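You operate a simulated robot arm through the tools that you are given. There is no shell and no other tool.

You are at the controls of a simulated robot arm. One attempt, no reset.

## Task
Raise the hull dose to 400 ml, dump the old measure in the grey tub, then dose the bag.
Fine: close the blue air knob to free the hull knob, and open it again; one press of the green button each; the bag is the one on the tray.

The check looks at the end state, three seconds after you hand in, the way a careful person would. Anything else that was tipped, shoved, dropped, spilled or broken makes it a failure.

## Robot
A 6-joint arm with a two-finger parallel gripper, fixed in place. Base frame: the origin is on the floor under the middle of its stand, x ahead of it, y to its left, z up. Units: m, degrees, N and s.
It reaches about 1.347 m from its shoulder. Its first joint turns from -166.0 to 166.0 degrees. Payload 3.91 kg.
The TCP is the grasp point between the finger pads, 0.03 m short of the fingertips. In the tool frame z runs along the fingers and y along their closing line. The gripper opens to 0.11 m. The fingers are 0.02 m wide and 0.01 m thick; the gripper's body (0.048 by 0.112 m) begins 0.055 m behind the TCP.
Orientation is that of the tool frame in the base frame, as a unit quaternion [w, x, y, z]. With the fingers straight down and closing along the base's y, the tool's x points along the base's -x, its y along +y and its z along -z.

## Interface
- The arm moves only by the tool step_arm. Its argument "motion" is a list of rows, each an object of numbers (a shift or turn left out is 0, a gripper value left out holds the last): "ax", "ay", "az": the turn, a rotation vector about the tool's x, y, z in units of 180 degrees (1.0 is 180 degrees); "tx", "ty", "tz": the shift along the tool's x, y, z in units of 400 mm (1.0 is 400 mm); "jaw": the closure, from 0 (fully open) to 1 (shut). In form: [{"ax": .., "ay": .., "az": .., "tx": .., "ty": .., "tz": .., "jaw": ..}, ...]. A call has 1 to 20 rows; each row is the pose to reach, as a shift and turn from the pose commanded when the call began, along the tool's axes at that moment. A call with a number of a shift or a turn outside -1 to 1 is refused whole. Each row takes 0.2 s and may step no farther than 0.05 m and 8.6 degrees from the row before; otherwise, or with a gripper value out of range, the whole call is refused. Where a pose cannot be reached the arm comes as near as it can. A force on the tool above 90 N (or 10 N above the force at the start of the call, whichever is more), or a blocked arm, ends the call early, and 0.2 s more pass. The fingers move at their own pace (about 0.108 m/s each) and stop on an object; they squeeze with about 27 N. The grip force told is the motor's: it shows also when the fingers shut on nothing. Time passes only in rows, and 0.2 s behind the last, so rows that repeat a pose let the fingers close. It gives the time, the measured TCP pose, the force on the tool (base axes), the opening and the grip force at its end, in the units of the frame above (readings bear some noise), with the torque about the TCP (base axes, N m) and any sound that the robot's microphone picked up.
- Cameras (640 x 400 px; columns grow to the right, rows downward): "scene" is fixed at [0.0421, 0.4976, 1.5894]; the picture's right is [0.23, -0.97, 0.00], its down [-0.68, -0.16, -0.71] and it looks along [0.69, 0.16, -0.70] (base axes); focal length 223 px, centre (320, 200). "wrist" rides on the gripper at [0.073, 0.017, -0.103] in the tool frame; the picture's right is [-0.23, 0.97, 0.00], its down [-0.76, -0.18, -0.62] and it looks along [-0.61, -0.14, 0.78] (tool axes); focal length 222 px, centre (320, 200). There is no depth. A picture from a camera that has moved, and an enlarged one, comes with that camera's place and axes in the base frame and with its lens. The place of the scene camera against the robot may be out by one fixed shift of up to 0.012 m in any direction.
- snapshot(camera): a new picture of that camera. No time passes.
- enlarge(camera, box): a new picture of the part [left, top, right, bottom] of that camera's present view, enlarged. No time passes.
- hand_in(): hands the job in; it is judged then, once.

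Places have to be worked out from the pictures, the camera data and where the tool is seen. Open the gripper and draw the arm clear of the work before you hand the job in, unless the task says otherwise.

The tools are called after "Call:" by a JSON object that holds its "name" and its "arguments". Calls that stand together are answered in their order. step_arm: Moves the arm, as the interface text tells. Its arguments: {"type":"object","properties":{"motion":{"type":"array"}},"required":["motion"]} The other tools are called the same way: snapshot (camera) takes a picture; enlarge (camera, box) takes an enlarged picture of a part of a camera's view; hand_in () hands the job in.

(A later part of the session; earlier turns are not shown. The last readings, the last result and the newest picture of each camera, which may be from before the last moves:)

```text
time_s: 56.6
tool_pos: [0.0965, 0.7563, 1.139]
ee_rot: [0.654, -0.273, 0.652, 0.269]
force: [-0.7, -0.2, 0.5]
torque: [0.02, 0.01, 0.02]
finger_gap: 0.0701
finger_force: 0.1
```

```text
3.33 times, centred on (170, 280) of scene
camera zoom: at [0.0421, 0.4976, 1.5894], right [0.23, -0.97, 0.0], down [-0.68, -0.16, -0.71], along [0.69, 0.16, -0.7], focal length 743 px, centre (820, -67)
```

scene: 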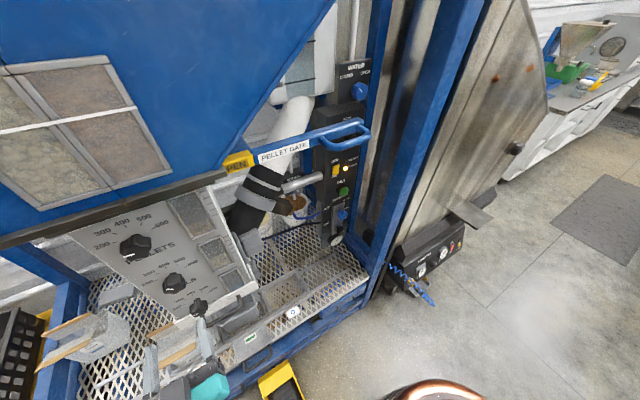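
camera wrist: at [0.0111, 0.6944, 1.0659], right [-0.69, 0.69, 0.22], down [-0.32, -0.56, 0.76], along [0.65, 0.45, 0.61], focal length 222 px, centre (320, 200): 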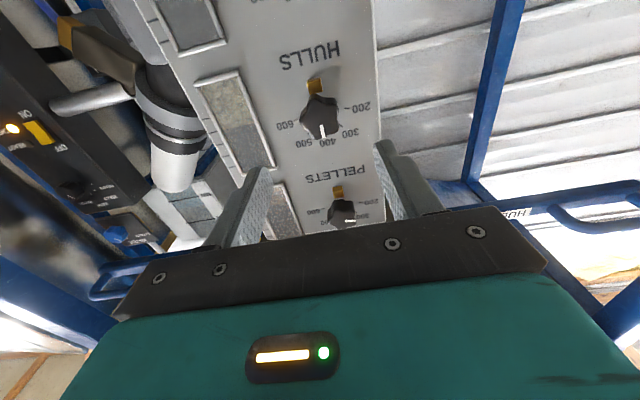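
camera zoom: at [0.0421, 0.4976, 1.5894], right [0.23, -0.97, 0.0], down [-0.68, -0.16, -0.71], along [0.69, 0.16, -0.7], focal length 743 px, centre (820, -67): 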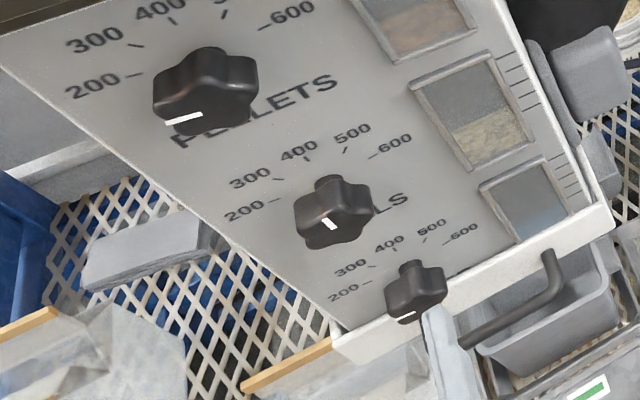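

Pointer looks very near 400. I zoom in more to measure the pointer angle against the scale.

Call:
{"name": "enlarge", "arguments": {"camera": "wrist", "box": [295, 90, 345, 145]}}

Call:
{"name": "enlarge", "arguments": {"camera": "scene", "box": [150, 255, 200, 305]}}

```text
7.27 times, centred on (320, 118) of wrist
camera zoom: at [0.0111, 0.6944, 1.0659], right [-0.69, 0.69, 0.22], down [-0.32, -0.56, 0.76], along [0.65, 0.45, 0.61], focal length 1615 px, centre (320, 800)
```

zoom: 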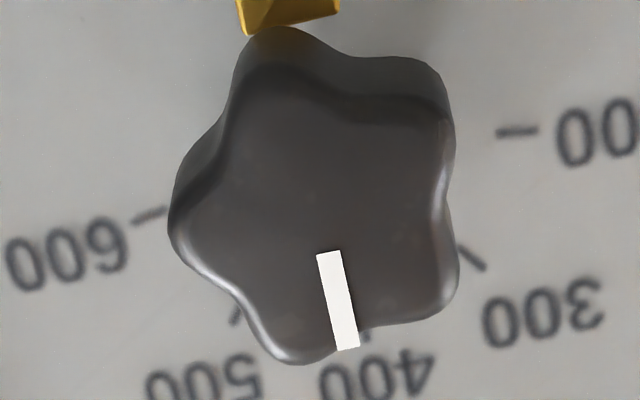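

```text
8.00 times, centred on (175, 280) of scene
camera zoom: at [0.0421, 0.4976, 1.5894], right [0.23, -0.97, 0.0], down [-0.68, -0.16, -0.71], along [0.69, 0.16, -0.7], focal length 1784 px, centre (1480, -440)
```

zoom: 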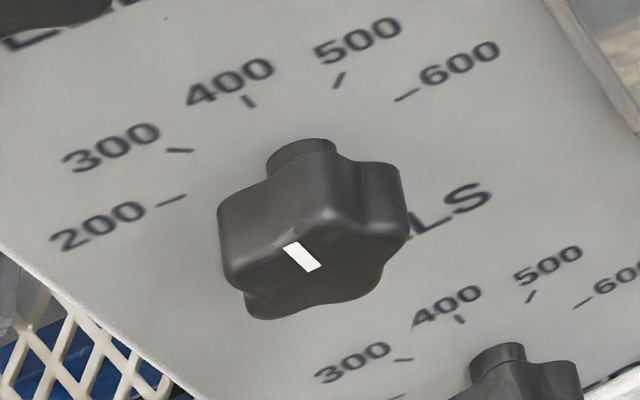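

Pointer measures 0 to +2° from the 400 mark – set to 400 ml. Now I go back to the air knob: first slide right in front of the machine at F≈0.60.

Call:
{"name": "step_arm", "arguments": {"motion": [{"ty": -0.1156, "jaw": 0.36}, {"ty": -0.2313, "jaw": 0.36}, {"ty": -0.3469, "jaw": 0.36}, {"ty": -0.4625, "jaw": 0.36}, {"ty": -0.5781, "jaw": 0.36}, {"ty": -0.6938, "jaw": 0.36}, {"ty": -0.8094, "jaw": 0.36}, {"ty": -0.925, "jaw": 0.36}]}}

Call:
{"name": "enlarge", "arguments": {"camera": "scene", "box": [310, 150, 430, 270]}}

```text
time_s: 58.4
tool_pos: [0.3583, 0.4937, 1.1396]
ee_rot: [0.654, -0.272, 0.653, 0.268]
force: [-0.8, 0.2, -0.3]
torque: [0.0, 0.0, -0.01]
finger_gap: 0.0703
finger_force: 0.0
```

```text
3.33 times, centred on (370, 210) of scene
camera zoom: at [0.0421, 0.4976, 1.5894], right [0.23, -0.97, 0.0], down [-0.68, -0.16, -0.71], along [0.69, 0.16, -0.7], focal length 743 px, centre (153, 167)
```

zoom: 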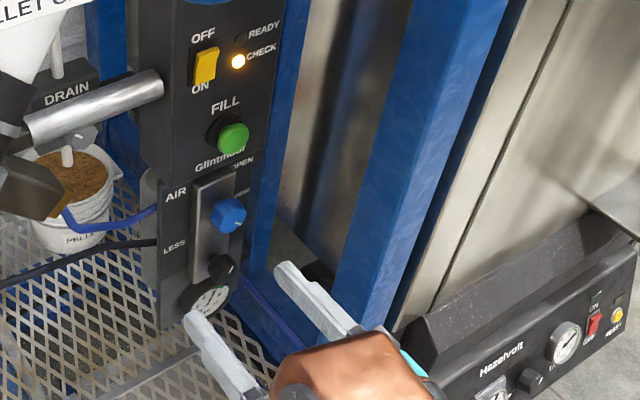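

I return along the same diagonal to the standoff in front of the air knob, with +35° roll to match its closed position.

Call:
{"name": "step_arm", "arguments": {"motion": [{"tx": 0.0768, "ty": -0.0556, "tz": 0.0461, "az": 0.0216, "jaw": 0.36}, {"tx": 0.1537, "ty": -0.1113, "tz": 0.0922, "az": 0.0431, "jaw": 0.36}, {"tx": 0.2305, "ty": -0.1669, "tz": 0.1383, "az": 0.0647, "jaw": 0.36}, {"tx": 0.3073, "ty": -0.2226, "tz": 0.1844, "az": 0.0862, "jaw": 0.36}, {"tx": 0.3842, "ty": -0.2782, "tz": 0.2306, "az": 0.1078, "jaw": 0.36}, {"tx": 0.461, "ty": -0.3339, "tz": 0.2767, "az": 0.1293, "jaw": 0.36}, {"tx": 0.5378, "ty": -0.3895, "tz": 0.3228, "az": 0.1509, "jaw": 0.36}, {"tx": 0.6147, "ty": -0.4452, "tz": 0.3689, "az": 0.1724, "jaw": 0.36}, {"tx": 0.6915, "ty": -0.5008, "tz": 0.415, "az": 0.194, "jaw": 0.36}]}}

Call:
{"name": "snapshot", "arguments": {"camera": "wrist"}}

```text
time_s: 60.4
tool_pos: [0.6151, 0.4664, 0.8656]
ee_rot: [0.543, -0.063, 0.704, 0.453]
force: [-0.2, -0.2, 0.6]
torque: [-0.02, 0.04, -0.02]
finger_gap: 0.0704
finger_force: 0.1
```

```text
taken
camera wrist: at [0.5034, 0.4338, 0.8157], right [-0.47, 0.47, 0.74], down [-0.03, -0.85, 0.52], along [0.88, 0.23, 0.42], focal length 222 px, centre (320, 200)
```

wrist: 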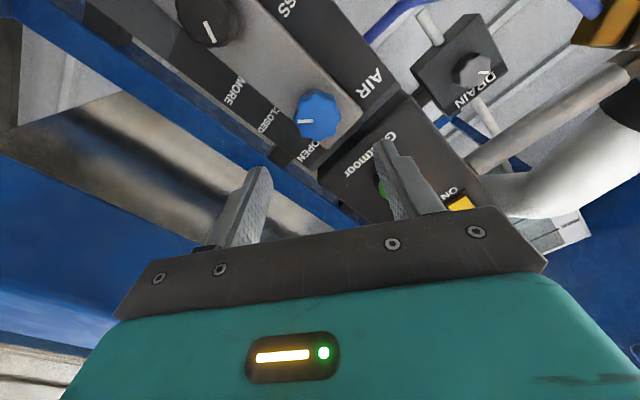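

Standoff reached (F=0.765, R=0.105, z=0.8656). I apply a 2 mm downward correction, advance over the knob and close the jaws.

Call:
{"name": "step_arm", "arguments": {"motion": [{"tx": 0.0048, "ty": -0.0018, "tz": 0.08, "jaw": 0.36}, {"tx": 0.0048, "ty": -0.0018, "tz": 0.16, "jaw": 0.36}, {"tx": 0.0048, "ty": -0.0018, "tz": 0.22, "jaw": 0.36}, {"tx": 0.0048, "ty": -0.0018, "tz": 0.26, "jaw": 0.36}, {"tx": 0.0048, "ty": -0.0018, "tz": 0.26, "jaw": 1.0}, {"tx": 0.0048, "ty": -0.0018, "tz": 0.26, "jaw": 1.0}, {"tx": 0.0048, "ty": -0.0018, "tz": 0.26, "jaw": 1.0}]}}

Call:
{"name": "enlarge", "arguments": {"camera": "wrist", "box": [210, 80, 450, 240]}}

```text
time_s: 62.0
tool_pos: [0.6915, 0.5402, 0.8623]
ee_rot: [0.543, -0.063, 0.705, 0.452]
force: [4.7, -1.4, -7.5]
torque: [0.27, -0.22, -0.24]
finger_gap: 0.0449
finger_force: 44.5
```

```text
2.50 times, centred on (330, 160) of wrist
camera zoom: at [0.5772, 0.508, 0.8122], right [-0.47, 0.48, 0.74], down [-0.03, -0.85, 0.53], along [0.88, 0.23, 0.42], focal length 555 px, centre (295, 300)
```

zoom: 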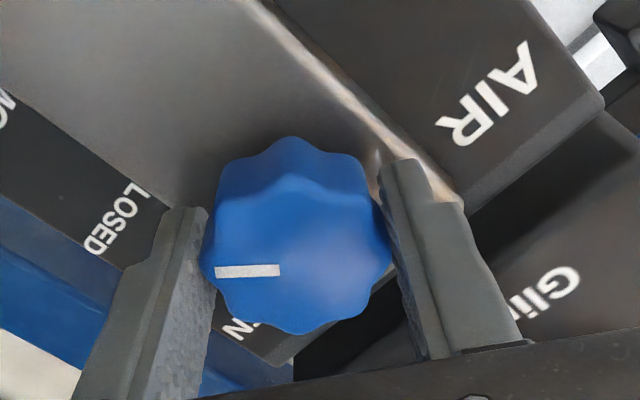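

Balanced grip (9 N side load). I turn it back 90° counter-clockwise to OPEN.

Call:
{"name": "step_arm", "arguments": {"motion": [{"az": -0.0455, "jaw": 1.0}, {"az": -0.091, "jaw": 1.0}, {"az": -0.1365, "jaw": 1.0}, {"az": -0.182, "jaw": 1.0}, {"az": -0.2275, "jaw": 1.0}, {"az": -0.273, "jaw": 1.0}, {"az": -0.3185, "jaw": 1.0}, {"az": -0.364, "jaw": 1.0}, {"az": -0.4095, "jaw": 1.0}, {"az": -0.455, "jaw": 1.0}, {"az": -0.5, "jaw": 1.0}, {"az": -0.5, "jaw": 1.0}]}}

Call:
{"name": "snapshot", "arguments": {"camera": "wrist"}}

Call:
{"name": "enlarge", "arguments": {"camera": "scene", "box": [310, 150, 430, 270]}}

```text
time_s: 64.6
tool_pos: [0.6902, 0.5422, 0.8626]
ee_rot: [0.704, -0.543, 0.453, -0.065]
force: [-27.2, -13.0, -16.7]
torque: [0.17, -0.17, 0.63]
finger_gap: 0.0452
finger_force: 45.1
```

```text
taken
camera wrist: at [0.6516, 0.4343, 0.8072], right [-0.52, 0.52, -0.67], down [-0.81, -0.07, 0.58], along [0.26, 0.85, 0.46], focal length 222 px, centre (320, 200)
```

wrist: 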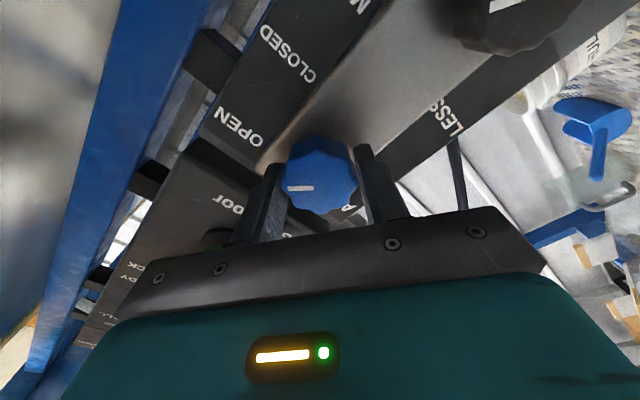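

```text
3.33 times, centred on (370, 210) of scene
camera zoom: at [0.0421, 0.4976, 1.5894], right [0.23, -0.97, 0.0], down [-0.68, -0.16, -0.71], along [0.69, 0.16, -0.7], focal length 743 px, centre (153, 167)
```

zoom: 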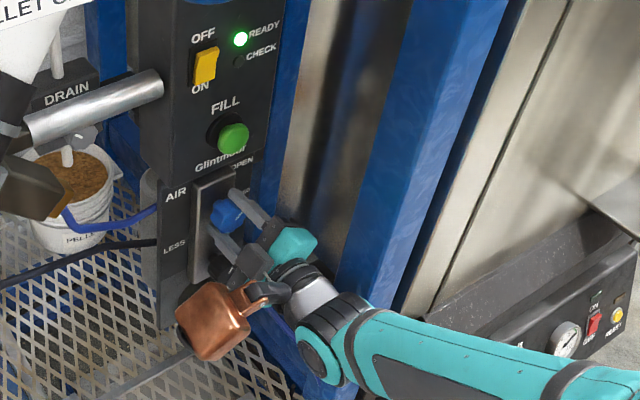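

READY is green again, so the air is open. I release the knob, retreat 0.1 m, and roll back to level.

Call:
{"name": "step_arm", "arguments": {"motion": [{"jaw": 0.36}, {"jaw": 0.36}, {"jaw": 0.36, "tz": -0.06}, {"jaw": 0.36, "tz": -0.13}, {"jaw": 0.36, "tz": -0.2}, {"jaw": 0.36, "tz": -0.26}, {"jaw": 0.36, "tz": -0.26, "az": 0.045}, {"jaw": 0.36, "tz": -0.26, "az": 0.09}, {"jaw": 0.36, "tz": -0.26, "az": 0.135}, {"jaw": 0.36, "tz": -0.26, "az": 0.18}, {"jaw": 0.36, "tz": -0.26, "az": 0.225}, {"jaw": 0.36, "tz": -0.26, "az": 0.27}, {"jaw": 0.36, "tz": -0.26, "az": 0.307}]}}

Call:
{"name": "snapshot", "arguments": {"camera": "wrist"}}

Call:
{"name": "enlarge", "arguments": {"camera": "scene", "box": [310, 150, 400, 260]}}

Call:
{"name": "enlarge", "arguments": {"camera": "scene", "box": [60, 180, 320, 380]}}

```text
time_s: 67.4
tool_pos: [0.6182, 0.4685, 0.8626]
ee_rot: [0.653, -0.27, 0.653, 0.271]
force: [0.2, 0.3, -0.5]
torque: [-0.01, 0.0, 0.0]
finger_gap: 0.0703
finger_force: 0.0
```

```text
taken
camera wrist: at [0.5319, 0.408, 0.7898], right [-0.69, 0.69, 0.23], down [-0.32, -0.57, 0.76], along [0.65, 0.45, 0.61], focal length 222 px, centre (320, 200)
```

wrist: 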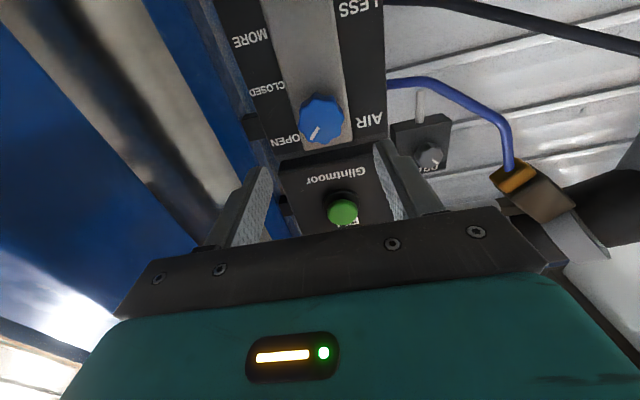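

```text
3.64 times, centred on (355, 205) of scene
camera zoom: at [0.0421, 0.4976, 1.5894], right [0.23, -0.97, 0.0], down [-0.68, -0.16, -0.71], along [0.69, 0.16, -0.7], focal length 811 px, centre (193, 182)
```

zoom: 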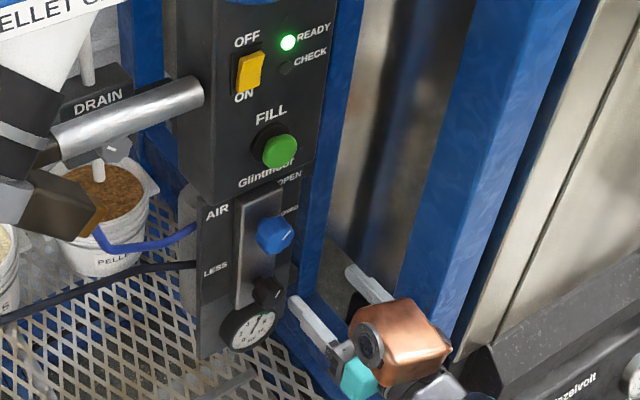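

```text
2.00 times, centred on (190, 280) of scene
camera zoom: at [0.0421, 0.4976, 1.5894], right [0.23, -0.97, 0.0], down [-0.68, -0.16, -0.71], along [0.69, 0.16, -0.7], focal length 446 px, centre (580, 40)
```

zoom: 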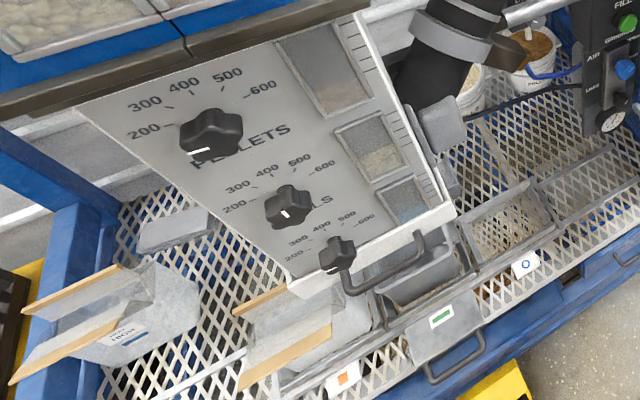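

Air knob is back at OPEN and READY is lit. Before pressing, I check the selector above the button and the tub/arrow alignment.

Call:
{"name": "enlarge", "arguments": {"camera": "scene", "box": [310, 95, 380, 150]}}

Call:
{"name": "enlarge", "arguments": {"camera": "scene", "box": [210, 270, 320, 370]}}

Call:
{"name": "enlarge", "arguments": {"camera": "wrist", "box": [280, 80, 420, 240]}}

```text
7.27 times, centred on (345, 122) of scene
camera zoom: at [0.0421, 0.4976, 1.5894], right [0.23, -0.97, 0.0], down [-0.68, -0.16, -0.71], along [0.69, 0.16, -0.7], focal length 1622 px, centre (138, 764)
```

zoom: 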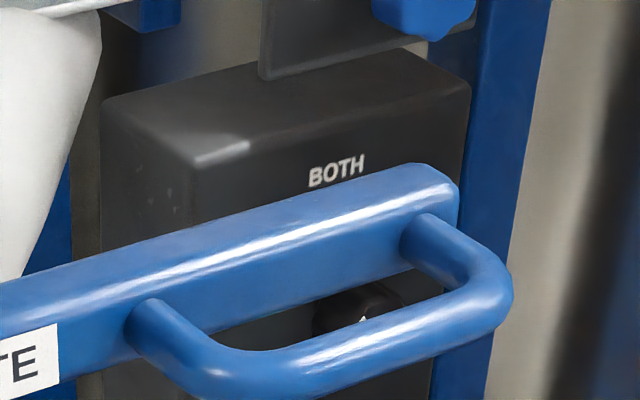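

```text
4.00 times, centred on (265, 320) of scene
camera zoom: at [0.0421, 0.4976, 1.5894], right [0.23, -0.97, 0.0], down [-0.68, -0.16, -0.71], along [0.69, 0.16, -0.7], focal length 892 px, centre (540, -280)
```

zoom: 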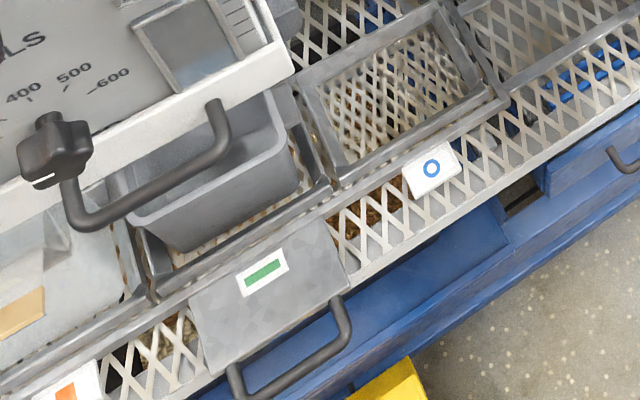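

```text
2.50 times, centred on (350, 160) of wrist
camera zoom: at [0.5319, 0.408, 0.7898], right [-0.69, 0.69, 0.23], down [-0.32, -0.57, 0.76], along [0.65, 0.45, 0.61], focal length 555 px, centre (245, 300)
```

zoom: 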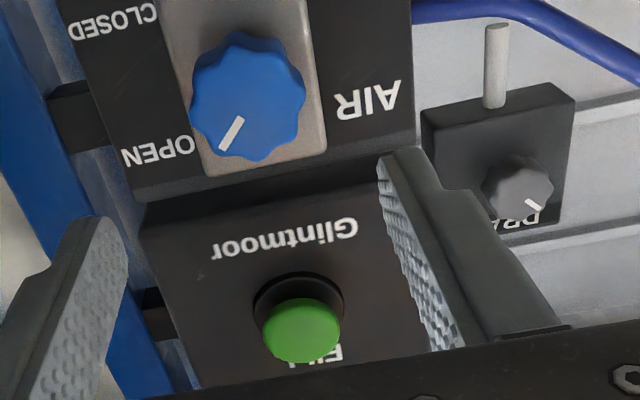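

Selector marks BOTH and the tub is under the unit. I raise to button height (R≈0.1048, z≈0.991) with jaws fully closed, at F≈0.80.

Call:
{"name": "step_arm", "arguments": {"motion": [{"tx": -0.08, "ty": 0.001, "jaw": 1.0}, {"tx": -0.16, "ty": 0.002, "jaw": 1.0}, {"tx": -0.24, "ty": 0.0025, "jaw": 1.0}, {"tx": -0.321, "ty": 0.0025, "jaw": 1.0}, {"tx": -0.321, "ty": 0.0025, "tz": 0.08, "jaw": 1.0}, {"tx": -0.321, "ty": 0.0025, "tz": 0.08, "jaw": 1.0}]}}

Call:
{"name": "snapshot", "arguments": {"camera": "wrist"}}

Call:
{"name": "enlarge", "arguments": {"camera": "scene", "box": [310, 130, 430, 250]}}

```text
time_s: 68.8
tool_pos: [0.638, 0.4944, 0.9926]
ee_rot: [0.654, -0.271, 0.653, 0.269]
force: [-1.0, 0.4, 0.5]
torque: [-0.02, -0.02, -0.01]
finger_gap: 0.0
finger_force: 27.0
```

```text
taken
camera wrist: at [0.5524, 0.433, 0.9197], right [-0.69, 0.69, 0.23], down [-0.32, -0.57, 0.76], along [0.65, 0.45, 0.61], focal length 222 px, centre (320, 200)
```

wrist: 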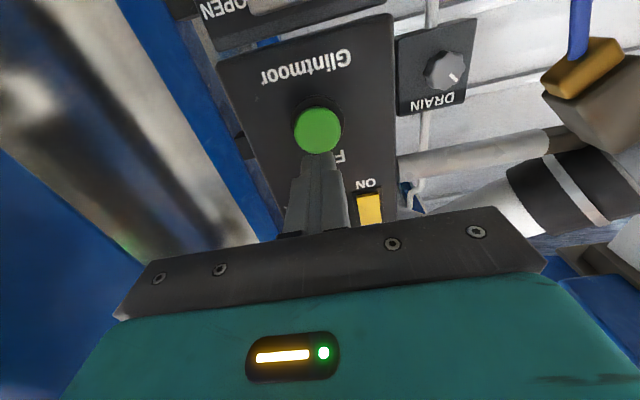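

```text
3.33 times, centred on (370, 190) of scene
camera zoom: at [0.0421, 0.4976, 1.5894], right [0.23, -0.97, 0.0], down [-0.68, -0.16, -0.71], along [0.69, 0.16, -0.7], focal length 743 px, centre (153, 233)
```

zoom: 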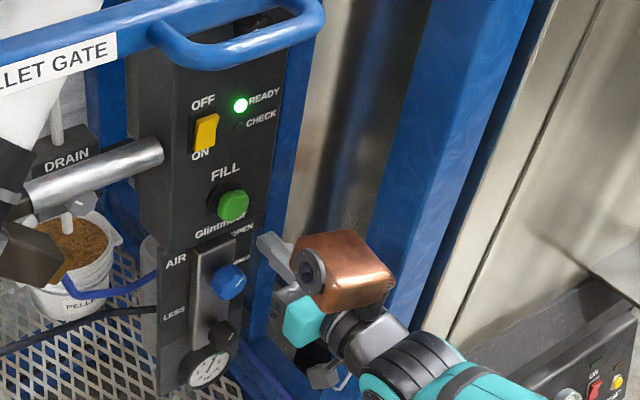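

Aligned with the button. I advance gently until the tips should press the button about 6 mm.

Call:
{"name": "step_arm", "arguments": {"motion": [{"ty": -0.007, "tz": 0.08, "jaw": 1.0}, {"ty": -0.007, "tz": 0.12, "jaw": 1.0}, {"ty": -0.007, "tz": 0.14, "jaw": 1.0}, {"ty": -0.007, "tz": 0.15, "jaw": 1.0}, {"ty": -0.007, "tz": 0.163, "jaw": 1.0}]}}

Call:
{"name": "snapshot", "arguments": {"camera": "wrist"}}

Call:
{"name": "enlarge", "arguments": {"camera": "scene", "box": [310, 130, 430, 250]}}

```text
time_s: 70.0
tool_pos: [0.6858, 0.5349, 0.9912]
ee_rot: [0.653, -0.271, 0.654, 0.27]
force: [-27.3, -22.1, -7.2]
torque: [-0.16, 0.1, 0.16]
finger_gap: 0.0003
finger_force: 26.8
```

```text
taken
camera wrist: at [0.5996, 0.4744, 0.9187], right [-0.69, 0.69, 0.23], down [-0.32, -0.56, 0.76], along [0.65, 0.45, 0.61], focal length 222 px, centre (320, 200)
```

wrist: 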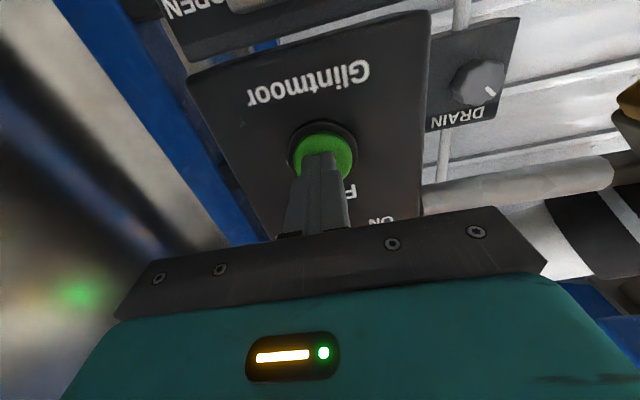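

```text
3.33 times, centred on (370, 190) of scene
camera zoom: at [0.0421, 0.4976, 1.5894], right [0.23, -0.97, 0.0], down [-0.68, -0.16, -0.71], along [0.69, 0.16, -0.7], focal length 743 px, centre (153, 233)
```

zoom: 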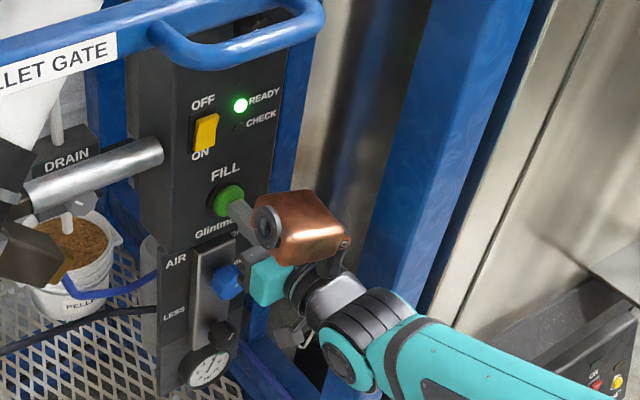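

The button is being pressed (35 N reaction), with no sound yet. I check the machine for any sign of a dump before pressing deeper.

Call:
{"name": "enlarge", "arguments": {"camera": "scene", "box": [170, 180, 290, 340]}}

Call:
{"name": "enlarge", "arguments": {"camera": "wrist", "box": [270, 100, 380, 220]}}

```text
2.50 times, centred on (230, 260) of scene
camera zoom: at [0.0421, 0.4976, 1.5894], right [0.23, -0.97, 0.0], down [-0.68, -0.16, -0.71], along [0.69, 0.16, -0.7], focal length 557 px, centre (545, 50)
```

zoom: 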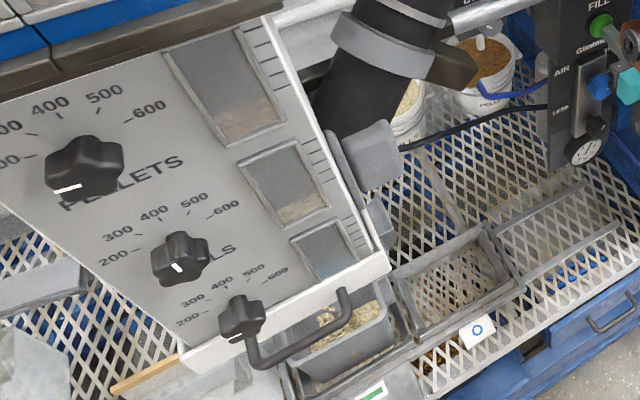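

```text
3.33 times, centred on (325, 160) of wrist
camera zoom: at [0.5996, 0.4744, 0.9187], right [-0.69, 0.69, 0.23], down [-0.32, -0.56, 0.76], along [0.65, 0.45, 0.61], focal length 740 px, centre (303, 333)
```

zoom: 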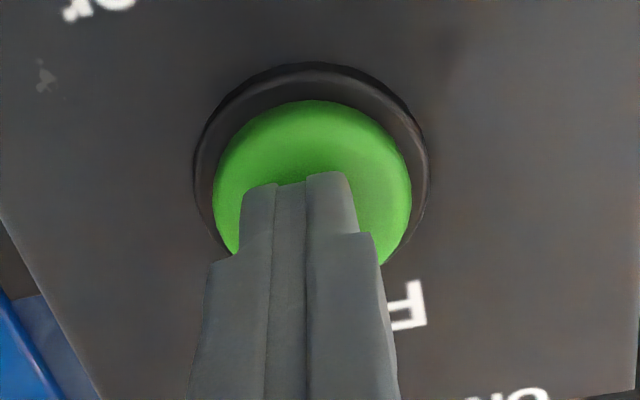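

The tub now shows hulls falling in and the hull window has dropped – the press registered. I withdraw from the button and let the cycle run.

Call:
{"name": "step_arm", "arguments": {"motion": [{"tz": -0.05, "jaw": 1.0}, {"tz": -0.12, "jaw": 1.0}, {"tz": -0.2, "jaw": 1.0}, {"tz": -0.25, "jaw": 1.0}, {"tz": -0.25, "jaw": 1.0}]}}

Call:
{"name": "enlarge", "arguments": {"camera": "scene", "box": [170, 180, 290, 340]}}

Call:
{"name": "enlarge", "arguments": {"camera": "scene", "box": [310, 130, 430, 250]}}

```text
time_s: 71.2
tool_pos: [0.6165, 0.4661, 0.9905]
ee_rot: [0.654, -0.27, 0.654, 0.269]
force: [-0.9, 1.2, -0.4]
torque: [-0.02, 0.0, -0.01]
finger_gap: 0.0
finger_force: 27.4
```

```text
2.50 times, centred on (230, 260) of scene
camera zoom: at [0.0421, 0.4976, 1.5894], right [0.23, -0.97, 0.0], down [-0.68, -0.16, -0.71], along [0.69, 0.16, -0.7], focal length 557 px, centre (545, 50)
```

zoom: 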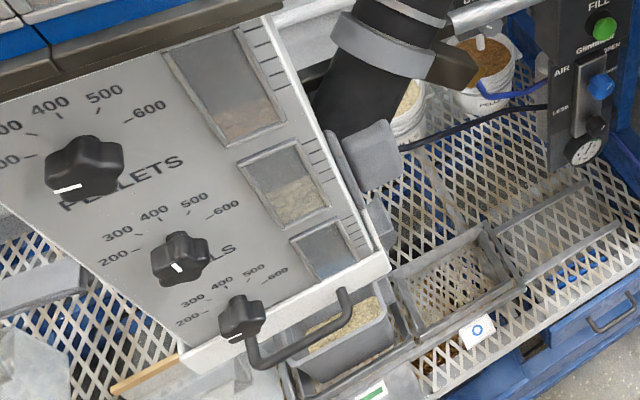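

```text
3.33 times, centred on (370, 190) of scene
camera zoom: at [0.0421, 0.4976, 1.5894], right [0.23, -0.97, 0.0], down [-0.68, -0.16, -0.71], along [0.69, 0.16, -0.7], focal length 743 px, centre (153, 233)
```

zoom: 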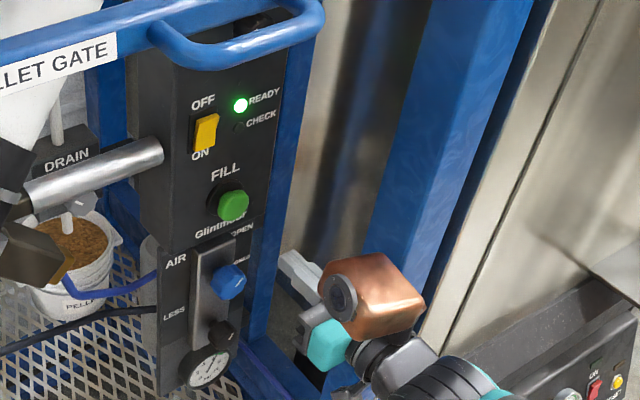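

The hull chamber is refilling to the new setting. Next is the tray: I go back to the in-plane spot (F≈0.70, R≈0.03, z≈0.90) so I can fold the tool down again.

Call:
{"name": "step_arm", "arguments": {"motion": [{"tx": 0.056, "ty": 0.048, "tz": -0.041}, {"tx": 0.113, "ty": 0.0955, "tz": -0.082}, {"tx": 0.17, "ty": 0.143, "tz": -0.123}, {"tx": 0.226, "ty": 0.191, "tz": -0.164}]}}

Call:
{"name": "enlarge", "arguments": {"camera": "scene", "box": [170, 180, 290, 340]}}

```text
time_s: 72.2
tool_pos: [0.5159, 0.4744, 0.8984]
ee_rot: [0.654, -0.27, 0.653, 0.269]
force: [-0.6, 1.1, -0.2]
torque: [-0.01, 0.02, 0.02]
finger_gap: 0.0001
finger_force: 27.1
```

```text
2.50 times, centred on (230, 260) of scene
camera zoom: at [0.0421, 0.4976, 1.5894], right [0.23, -0.97, 0.0], down [-0.68, -0.16, -0.71], along [0.69, 0.16, -0.7], focal length 557 px, centre (545, 50)
```

zoom: 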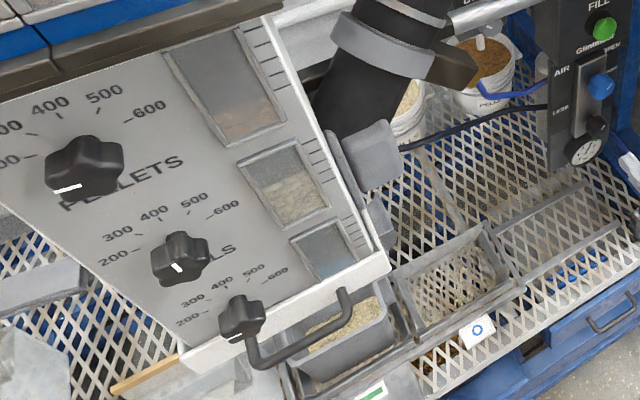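

The window shows the new, larger hull measure. I fold the tool down in the forearm plane (reverse of before).

Call:
{"name": "step_arm", "arguments": {"motion": [{"ay": 0.0455, "tz": -0.0227}, {"ay": 0.0909, "tz": -0.0455}, {"ay": 0.1364, "tz": -0.0682}, {"ay": 0.1818, "tz": -0.0909}, {"ay": 0.2273, "tz": -0.1136}, {"ay": 0.2727, "tz": -0.1364}, {"ay": 0.3182, "tz": -0.1591}, {"ay": 0.3636, "tz": -0.1818}, {"ay": 0.4091, "tz": -0.2045}, {"ay": 0.4545, "tz": -0.2273}, {"ay": 0.5, "tz": -0.25}]}}

Call:
{"name": "snapshot", "arguments": {"camera": "scene"}}

Call:
{"name": "snapshot", "arguments": {"camera": "wrist"}}

```text
time_s: 74.6
tool_pos: [0.4437, 0.4035, 0.9013]
ee_rot: [-0.001, -0.383, 0.924, -0.001]
force: [0.0, 0.3, -0.3]
torque: [0.01, -0.03, -0.01]
finger_gap: 0.0
finger_force: 26.9
out of reach, approached as far as the arm can: row 4
```

```text
taken
```

scene: 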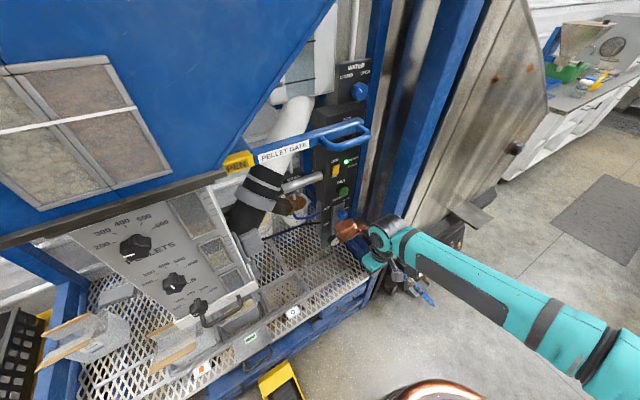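

```text
taken
camera wrist: at [0.3815, 0.3649, 1.0036], right [-0.53, 0.85, 0.0], down [0.66, 0.41, 0.62], along [0.53, 0.33, -0.78], focal length 222 px, centre (320, 200)
```

wrist: 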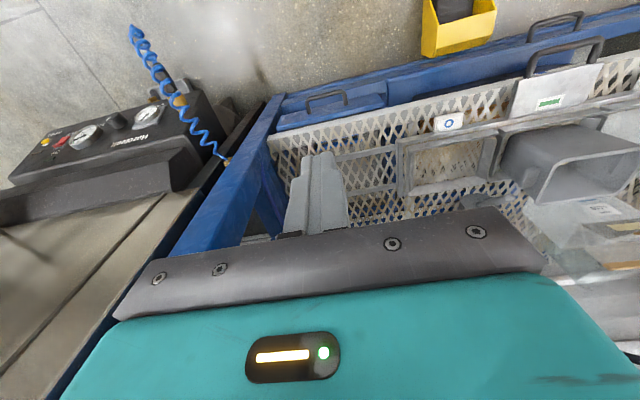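

Tool is down again. I move left to about F=0.47, R=−0.36, z=0.80 to view the tray handle closely.

Call:
{"name": "step_arm", "arguments": {"motion": [{"tx": 0.0361, "ty": 0.1083, "tz": 0.0278}, {"tx": 0.0722, "ty": 0.2167, "tz": 0.0556}, {"tx": 0.1083, "ty": 0.325, "tz": 0.0833}, {"tx": 0.1444, "ty": 0.4333, "tz": 0.1111}, {"tx": 0.1806, "ty": 0.5417, "tz": 0.1389}, {"tx": 0.2167, "ty": 0.65, "tz": 0.1667}, {"tx": 0.2528, "ty": 0.7583, "tz": 0.1944}, {"tx": 0.2889, "ty": 0.8667, "tz": 0.2222}, {"tx": 0.325, "ty": 0.975, "tz": 0.25}]}}

Call:
{"name": "snapshot", "arguments": {"camera": "wrist"}}

Call:
{"name": "snapshot", "arguments": {"camera": "scene"}}

```text
time_s: 76.6
tool_pos: [0.0772, 0.5861, 0.8007]
ee_rot: [0.0, -0.382, 0.924, 0.0]
force: [-1.5, 0.0, 0.1]
torque: [0.05, -0.02, -0.01]
finger_gap: 0.0002
finger_force: 26.9
```

```text
taken
camera wrist: at [0.0132, 0.547, 0.9039], right [-0.53, 0.85, 0.0], down [0.66, 0.41, 0.62], along [0.53, 0.33, -0.78], focal length 222 px, centre (320, 200)
```

wrist: 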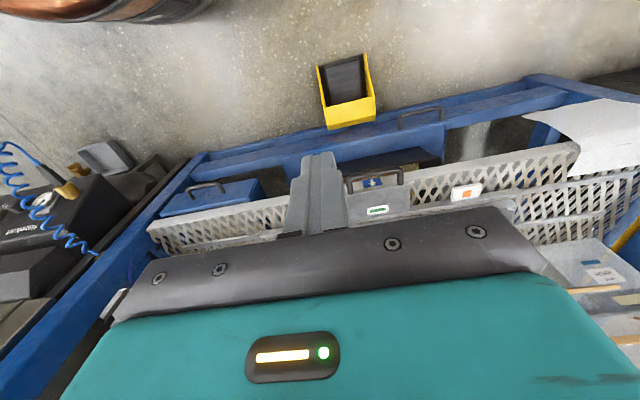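

```text
taken
```

scene: 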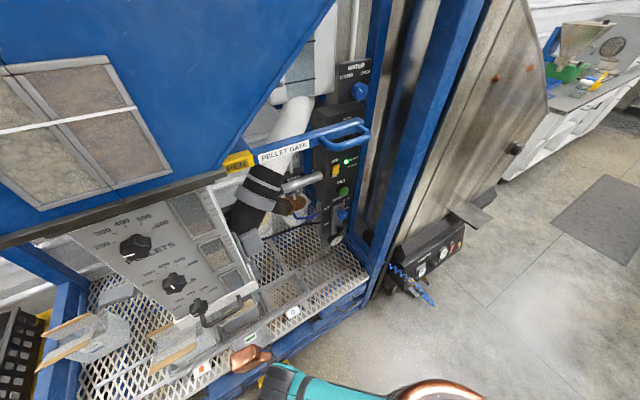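

I enlarge the tray front: handle, label plates and the fixed arrow.

Call:
{"name": "enlarge", "arguments": {"camera": "wrist", "box": [320, 140, 500, 240]}}

Call:
{"name": "enlarge", "arguments": {"camera": "wrist", "box": [140, 90, 640, 260]}}

```text
3.56 times, centred on (410, 190) of wrist
camera zoom: at [0.0132, 0.547, 0.9039], right [-0.53, 0.85, 0.0], down [0.66, 0.41, 0.62], along [0.53, 0.33, -0.78], focal length 790 px, centre (0, 236)
```

zoom: 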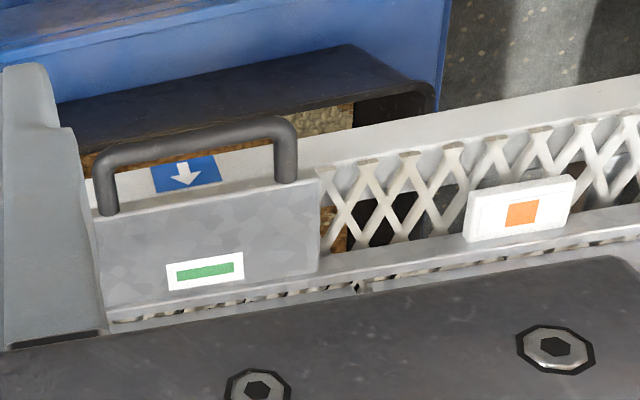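

```text
1.28 times, centred on (390, 175) of wrist
camera zoom: at [0.0132, 0.547, 0.9039], right [-0.53, 0.85, 0.0], down [0.66, 0.41, 0.62], along [0.53, 0.33, -0.78], focal length 284 px, centre (230, 232)
```

zoom: 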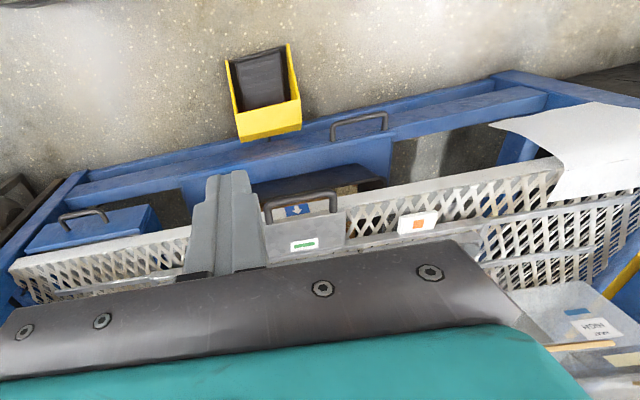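

Triangulated: the tray's handle is a flat loop at z≈0.485, bar at F≈0.68, legs at R≈−0.489/−0.375; fixed arrow at R≈−0.43, orange label at R≈−0.637, so the tray must move about +0.205 m in R. I yaw the tool −90° so the jaws close across the bar and the copper box points away from the machine.

Call:
{"name": "step_arm", "arguments": {"motion": [{"az": -0.0455, "jaw": 0.5}, {"az": -0.091, "jaw": 0.5}, {"az": -0.1365, "jaw": 0.5}, {"az": -0.182, "jaw": 0.5}, {"az": -0.2275, "jaw": 0.5}, {"az": -0.273, "jaw": 0.5}, {"az": -0.3185, "jaw": 0.5}, {"az": -0.364, "jaw": 0.5}, {"az": -0.4095, "jaw": 0.5}, {"az": -0.455, "jaw": 0.5}, {"az": -0.5, "jaw": 0.5}]}}

Call:
{"name": "snapshot", "arguments": {"camera": "wrist"}}

Call:
{"name": "enlarge", "arguments": {"camera": "scene", "box": [170, 250, 330, 390]}}

```text
time_s: 79.0
tool_pos: [0.0781, 0.5856, 0.8002]
ee_rot: [0.0, 0.924, -0.382, 0.001]
force: [-0.7, -1.2, -0.4]
torque: [0.0, 0.0, 0.0]
finger_gap: 0.0552
finger_force: 0.1
```

```text
taken
camera wrist: at [0.1167, 0.5236, 0.9031], right [-0.85, -0.53, 0.0], down [-0.41, 0.66, 0.62], along [-0.33, 0.53, -0.78], focal length 222 px, centre (320, 200)
```

wrist: 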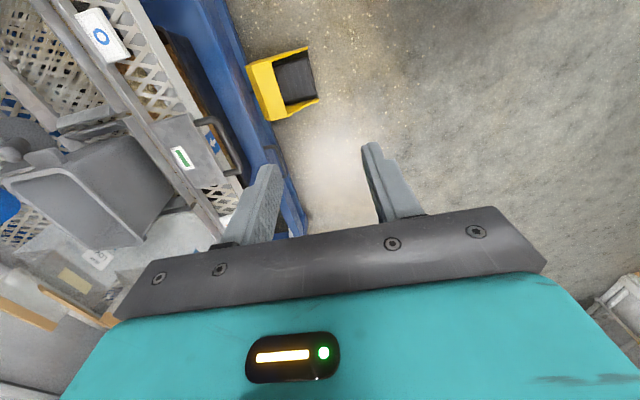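

```text
2.86 times, centred on (250, 320) of scene
camera zoom: at [0.0421, 0.4976, 1.5894], right [0.23, -0.97, 0.0], down [-0.68, -0.16, -0.71], along [0.69, 0.16, -0.7], focal length 637 px, centre (520, -143)
```

zoom: 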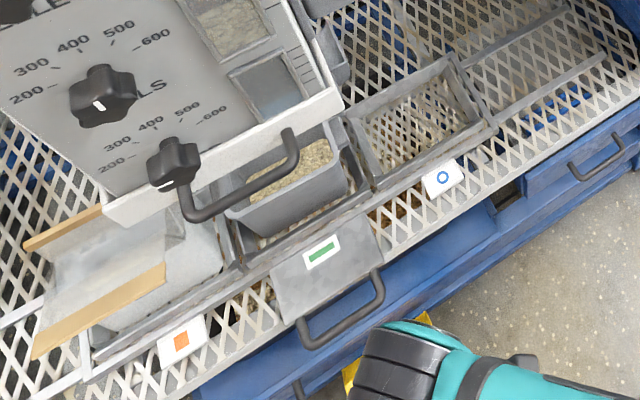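

Jaws are now across the bar direction and the tub visibly holds the dumped hulls. I zoom on the bag and tub to check heights before moving the tray.

Call:
{"name": "enlarge", "arguments": {"camera": "wrist", "box": [0, 130, 220, 340]}}

Call:
{"name": "enlarge", "arguments": {"camera": "wrist", "box": [80, 60, 280, 240]}}

```text
1.90 times, centred on (110, 235) of wrist
camera zoom: at [0.1167, 0.5236, 0.9031], right [-0.85, -0.53, 0.0], down [-0.41, 0.66, 0.62], along [-0.33, 0.53, -0.78], focal length 423 px, centre (720, 133)
```

zoom: 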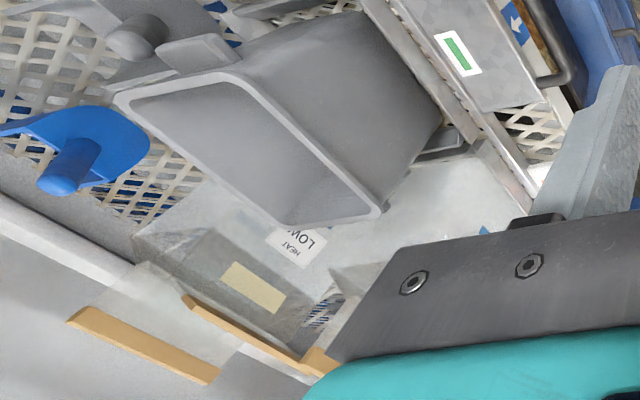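

```text
2.22 times, centred on (180, 150) of wrist
camera zoom: at [0.1167, 0.5236, 0.9031], right [-0.85, -0.53, 0.0], down [-0.41, 0.66, 0.62], along [-0.33, 0.53, -0.78], focal length 494 px, centre (631, 311)
```

zoom: 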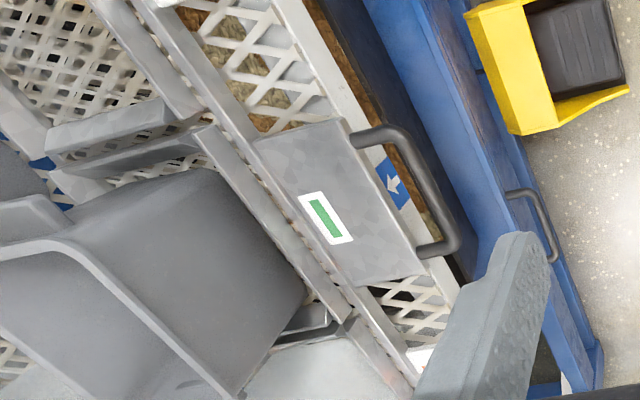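

The handle bar measures F≈0.675, z≈0.485–0.50. I descend in front of the machine to z=0.56 first, then move forward over the bar at R≈−0.394 (next to the right leg), staying below the panel's bent handle.

Call:
{"name": "step_arm", "arguments": {"motion": [{"tx": -0.0146, "ty": -0.013, "tz": 0.1, "jaw": 0.5}, {"tx": -0.0292, "ty": -0.026, "tz": 0.2, "jaw": 0.5}, {"tx": -0.0438, "ty": -0.039, "tz": 0.3, "jaw": 0.5}, {"tx": -0.0583, "ty": -0.052, "tz": 0.4, "jaw": 0.5}, {"tx": -0.0729, "ty": -0.065, "tz": 0.5, "jaw": 0.5}, {"tx": -0.0875, "ty": -0.0775, "tz": 0.6, "jaw": 0.5}]}}

Call:
{"name": "snapshot", "arguments": {"camera": "wrist"}}

Call:
{"name": "snapshot", "arguments": {"camera": "scene"}}

```text
time_s: 80.4
tool_pos: [0.0763, 0.633, 0.5601]
ee_rot: [0.0, 0.923, -0.384, 0.001]
force: [-1.1, -0.8, 0.5]
torque: [-0.01, -0.03, 0.04]
finger_gap: 0.0551
finger_force: 0.1
```

```text
taken
camera wrist: at [0.1141, 0.5704, 0.6637], right [-0.85, -0.53, 0.0], down [-0.41, 0.66, 0.62], along [-0.33, 0.53, -0.78], focal length 222 px, centre (320, 200)
```

wrist: 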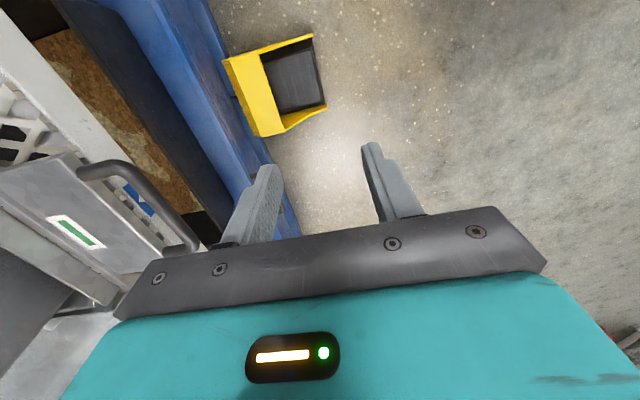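

```text
taken
```

scene: 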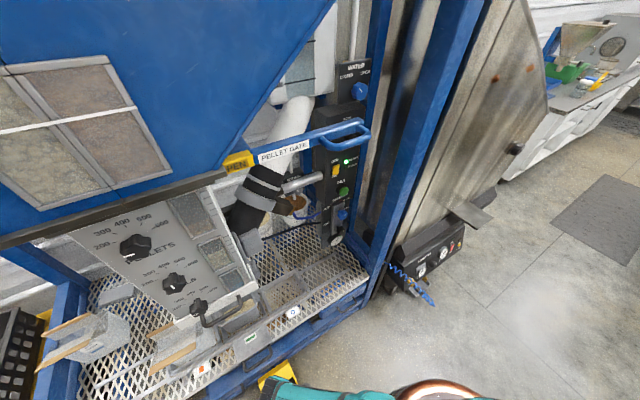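

I zoom on the handle from this lower viewpoint to pin down its height and distance.

Call:
{"name": "enlarge", "arguments": {"camera": "wrist", "box": [40, 120, 240, 280]}}

```text
2.50 times, centred on (140, 200) of wrist
camera zoom: at [0.1141, 0.5704, 0.6637], right [-0.85, -0.53, 0.0], down [-0.41, 0.66, 0.62], along [-0.33, 0.53, -0.78], focal length 555 px, centre (770, 200)
```

zoom: 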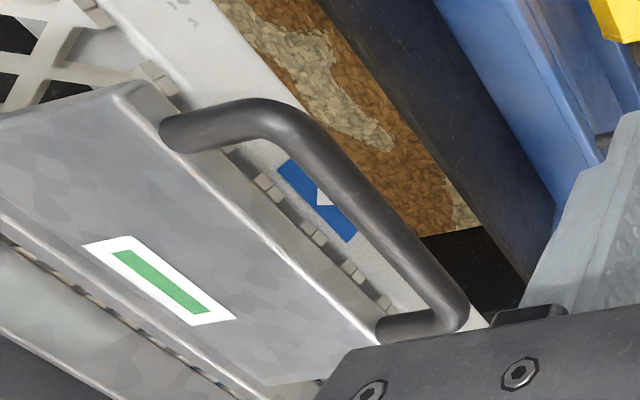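

The bar is at F≈0.668, z≈0.499 (legs R≈−0.485/−0.371). I move forward above it and lower the fingers around the bar, right next to the right leg.

Call:
{"name": "step_arm", "arguments": {"motion": [{"ty": -0.104, "jaw": 0.5}, {"ty": -0.208, "jaw": 0.5}, {"ty": -0.312, "jaw": 0.5}, {"ty": -0.416, "jaw": 0.5}, {"ty": -0.416, "tz": 0.05, "jaw": 0.5}, {"ty": -0.416, "tz": 0.1, "jaw": 0.5}, {"ty": -0.416, "tz": 0.1375, "jaw": 0.5}]}}

Call:
{"name": "snapshot", "arguments": {"camera": "wrist"}}

Call:
{"name": "enlarge", "arguments": {"camera": "scene", "box": [170, 250, 330, 390]}}

```text
time_s: 82.0
tool_pos: [0.1951, 0.7518, 0.5075]
ee_rot: [-0.001, 0.924, -0.383, 0.001]
force: [-0.9, -1.6, 17.8]
torque: [0.48, -0.48, -0.11]
finger_gap: 0.0538
finger_force: 0.1
```

```text
taken
camera wrist: at [0.2326, 0.6888, 0.61], right [-0.85, -0.53, 0.0], down [-0.41, 0.66, 0.62], along [-0.33, 0.53, -0.78], focal length 222 px, centre (320, 200)
```

wrist: 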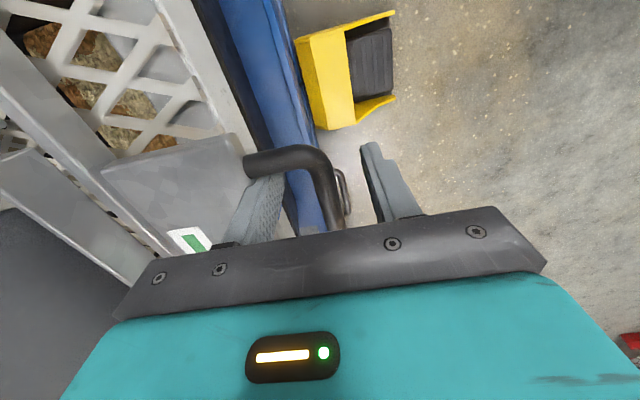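

```text
2.86 times, centred on (250, 320) of scene
camera zoom: at [0.0421, 0.4976, 1.5894], right [0.23, -0.97, 0.0], down [-0.68, -0.16, -0.71], along [0.69, 0.16, -0.7], focal length 637 px, centre (520, -143)
```

zoom: 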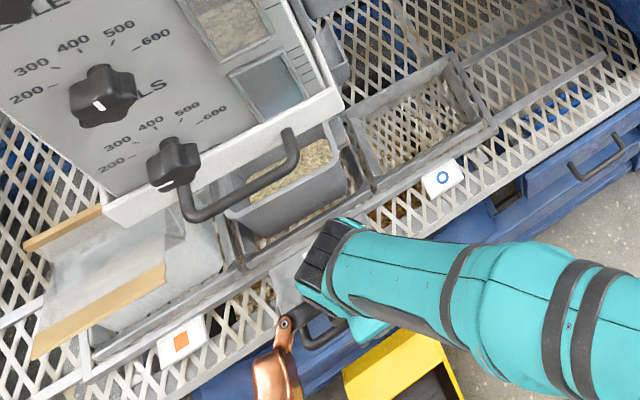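

The inner fingertip touched the rim below (18 N up). I raise 7 mm to clear it and close the jaws on the bar.

Call:
{"name": "step_arm", "arguments": {"motion": [{"tz": -0.0175, "jaw": 0.5}, {"tz": -0.0175, "jaw": 0.5}, {"tz": -0.0175, "jaw": 1.0}, {"tz": -0.0175, "jaw": 1.0}, {"tz": -0.0175, "jaw": 1.0}, {"tz": -0.0175, "jaw": 1.0}]}}

Call:
{"name": "snapshot", "arguments": {"camera": "wrist"}}

```text
time_s: 83.4
tool_pos: [0.1942, 0.7504, 0.5125]
ee_rot: [0.0, 0.923, -0.384, 0.001]
force: [5.6, 9.1, -0.1]
torque: [0.15, -0.19, 0.99]
finger_gap: 0.0138
finger_force: 45.1
```

```text
taken
camera wrist: at [0.232, 0.688, 0.6155], right [-0.85, -0.53, 0.0], down [-0.41, 0.67, 0.62], along [-0.33, 0.53, -0.78], focal length 222 px, centre (320, 200)
```

wrist: 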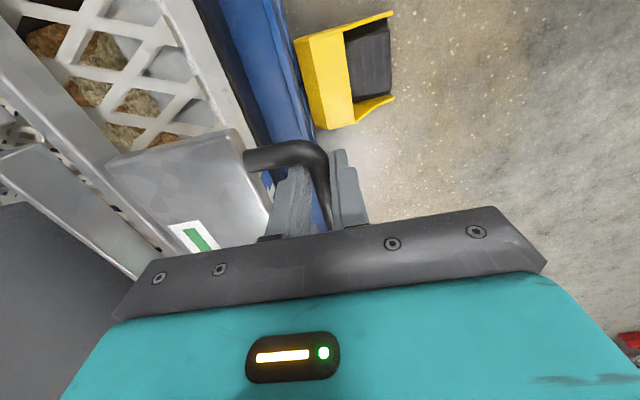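

The bar is gripped (13.8 mm). I slide the tray gently to the right, 0.1 m first, and check.

Call:
{"name": "step_arm", "arguments": {"motion": [{"tx": 0.02, "jaw": 1.0}, {"tx": 0.05, "jaw": 1.0}, {"tx": 0.08, "jaw": 1.0}, {"tx": 0.11, "jaw": 1.0}, {"tx": 0.14, "jaw": 1.0}, {"tx": 0.17, "jaw": 1.0}, {"tx": 0.2, "jaw": 1.0}, {"tx": 0.23, "jaw": 1.0}, {"tx": 0.25, "jaw": 1.0}]}}

Call:
{"name": "snapshot", "arguments": {"camera": "scene"}}

Call:
{"name": "enlarge", "arguments": {"camera": "scene", "box": [100, 230, 360, 390]}}

Call:
{"name": "snapshot", "arguments": {"camera": "wrist"}}

```text
time_s: 85.4
tool_pos: [0.2646, 0.6791, 0.5121]
ee_rot: [-0.001, 0.924, -0.383, 0.001]
force: [29.0, 27.9, 10.8]
torque: [0.2, -0.4, 1.01]
finger_gap: 0.0138
finger_force: 45.0
```

```text
taken
```

scene: 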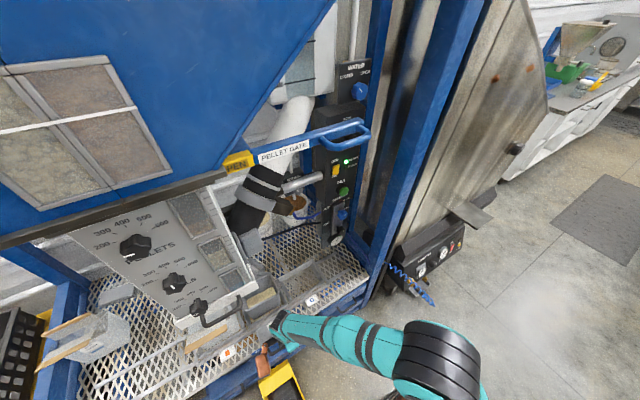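

```text
2.46 times, centred on (230, 310) of scene
camera zoom: at [0.0421, 0.4976, 1.5894], right [0.23, -0.97, 0.0], down [-0.68, -0.16, -0.71], along [0.69, 0.16, -0.7], focal length 549 px, centre (542, -71)
```

zoom: 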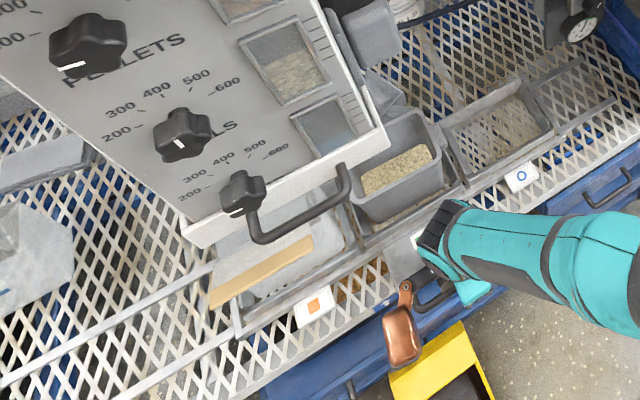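

```text
taken
camera wrist: at [0.3027, 0.6169, 0.6154], right [-0.85, -0.53, 0.0], down [-0.41, 0.66, 0.62], along [-0.33, 0.53, -0.78], focal length 222 px, centre (320, 200)
```

wrist: 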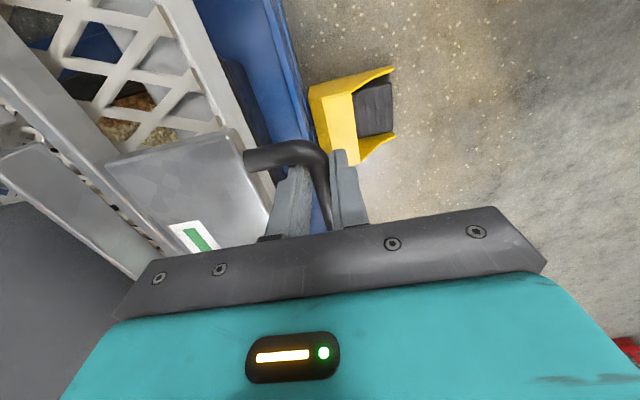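

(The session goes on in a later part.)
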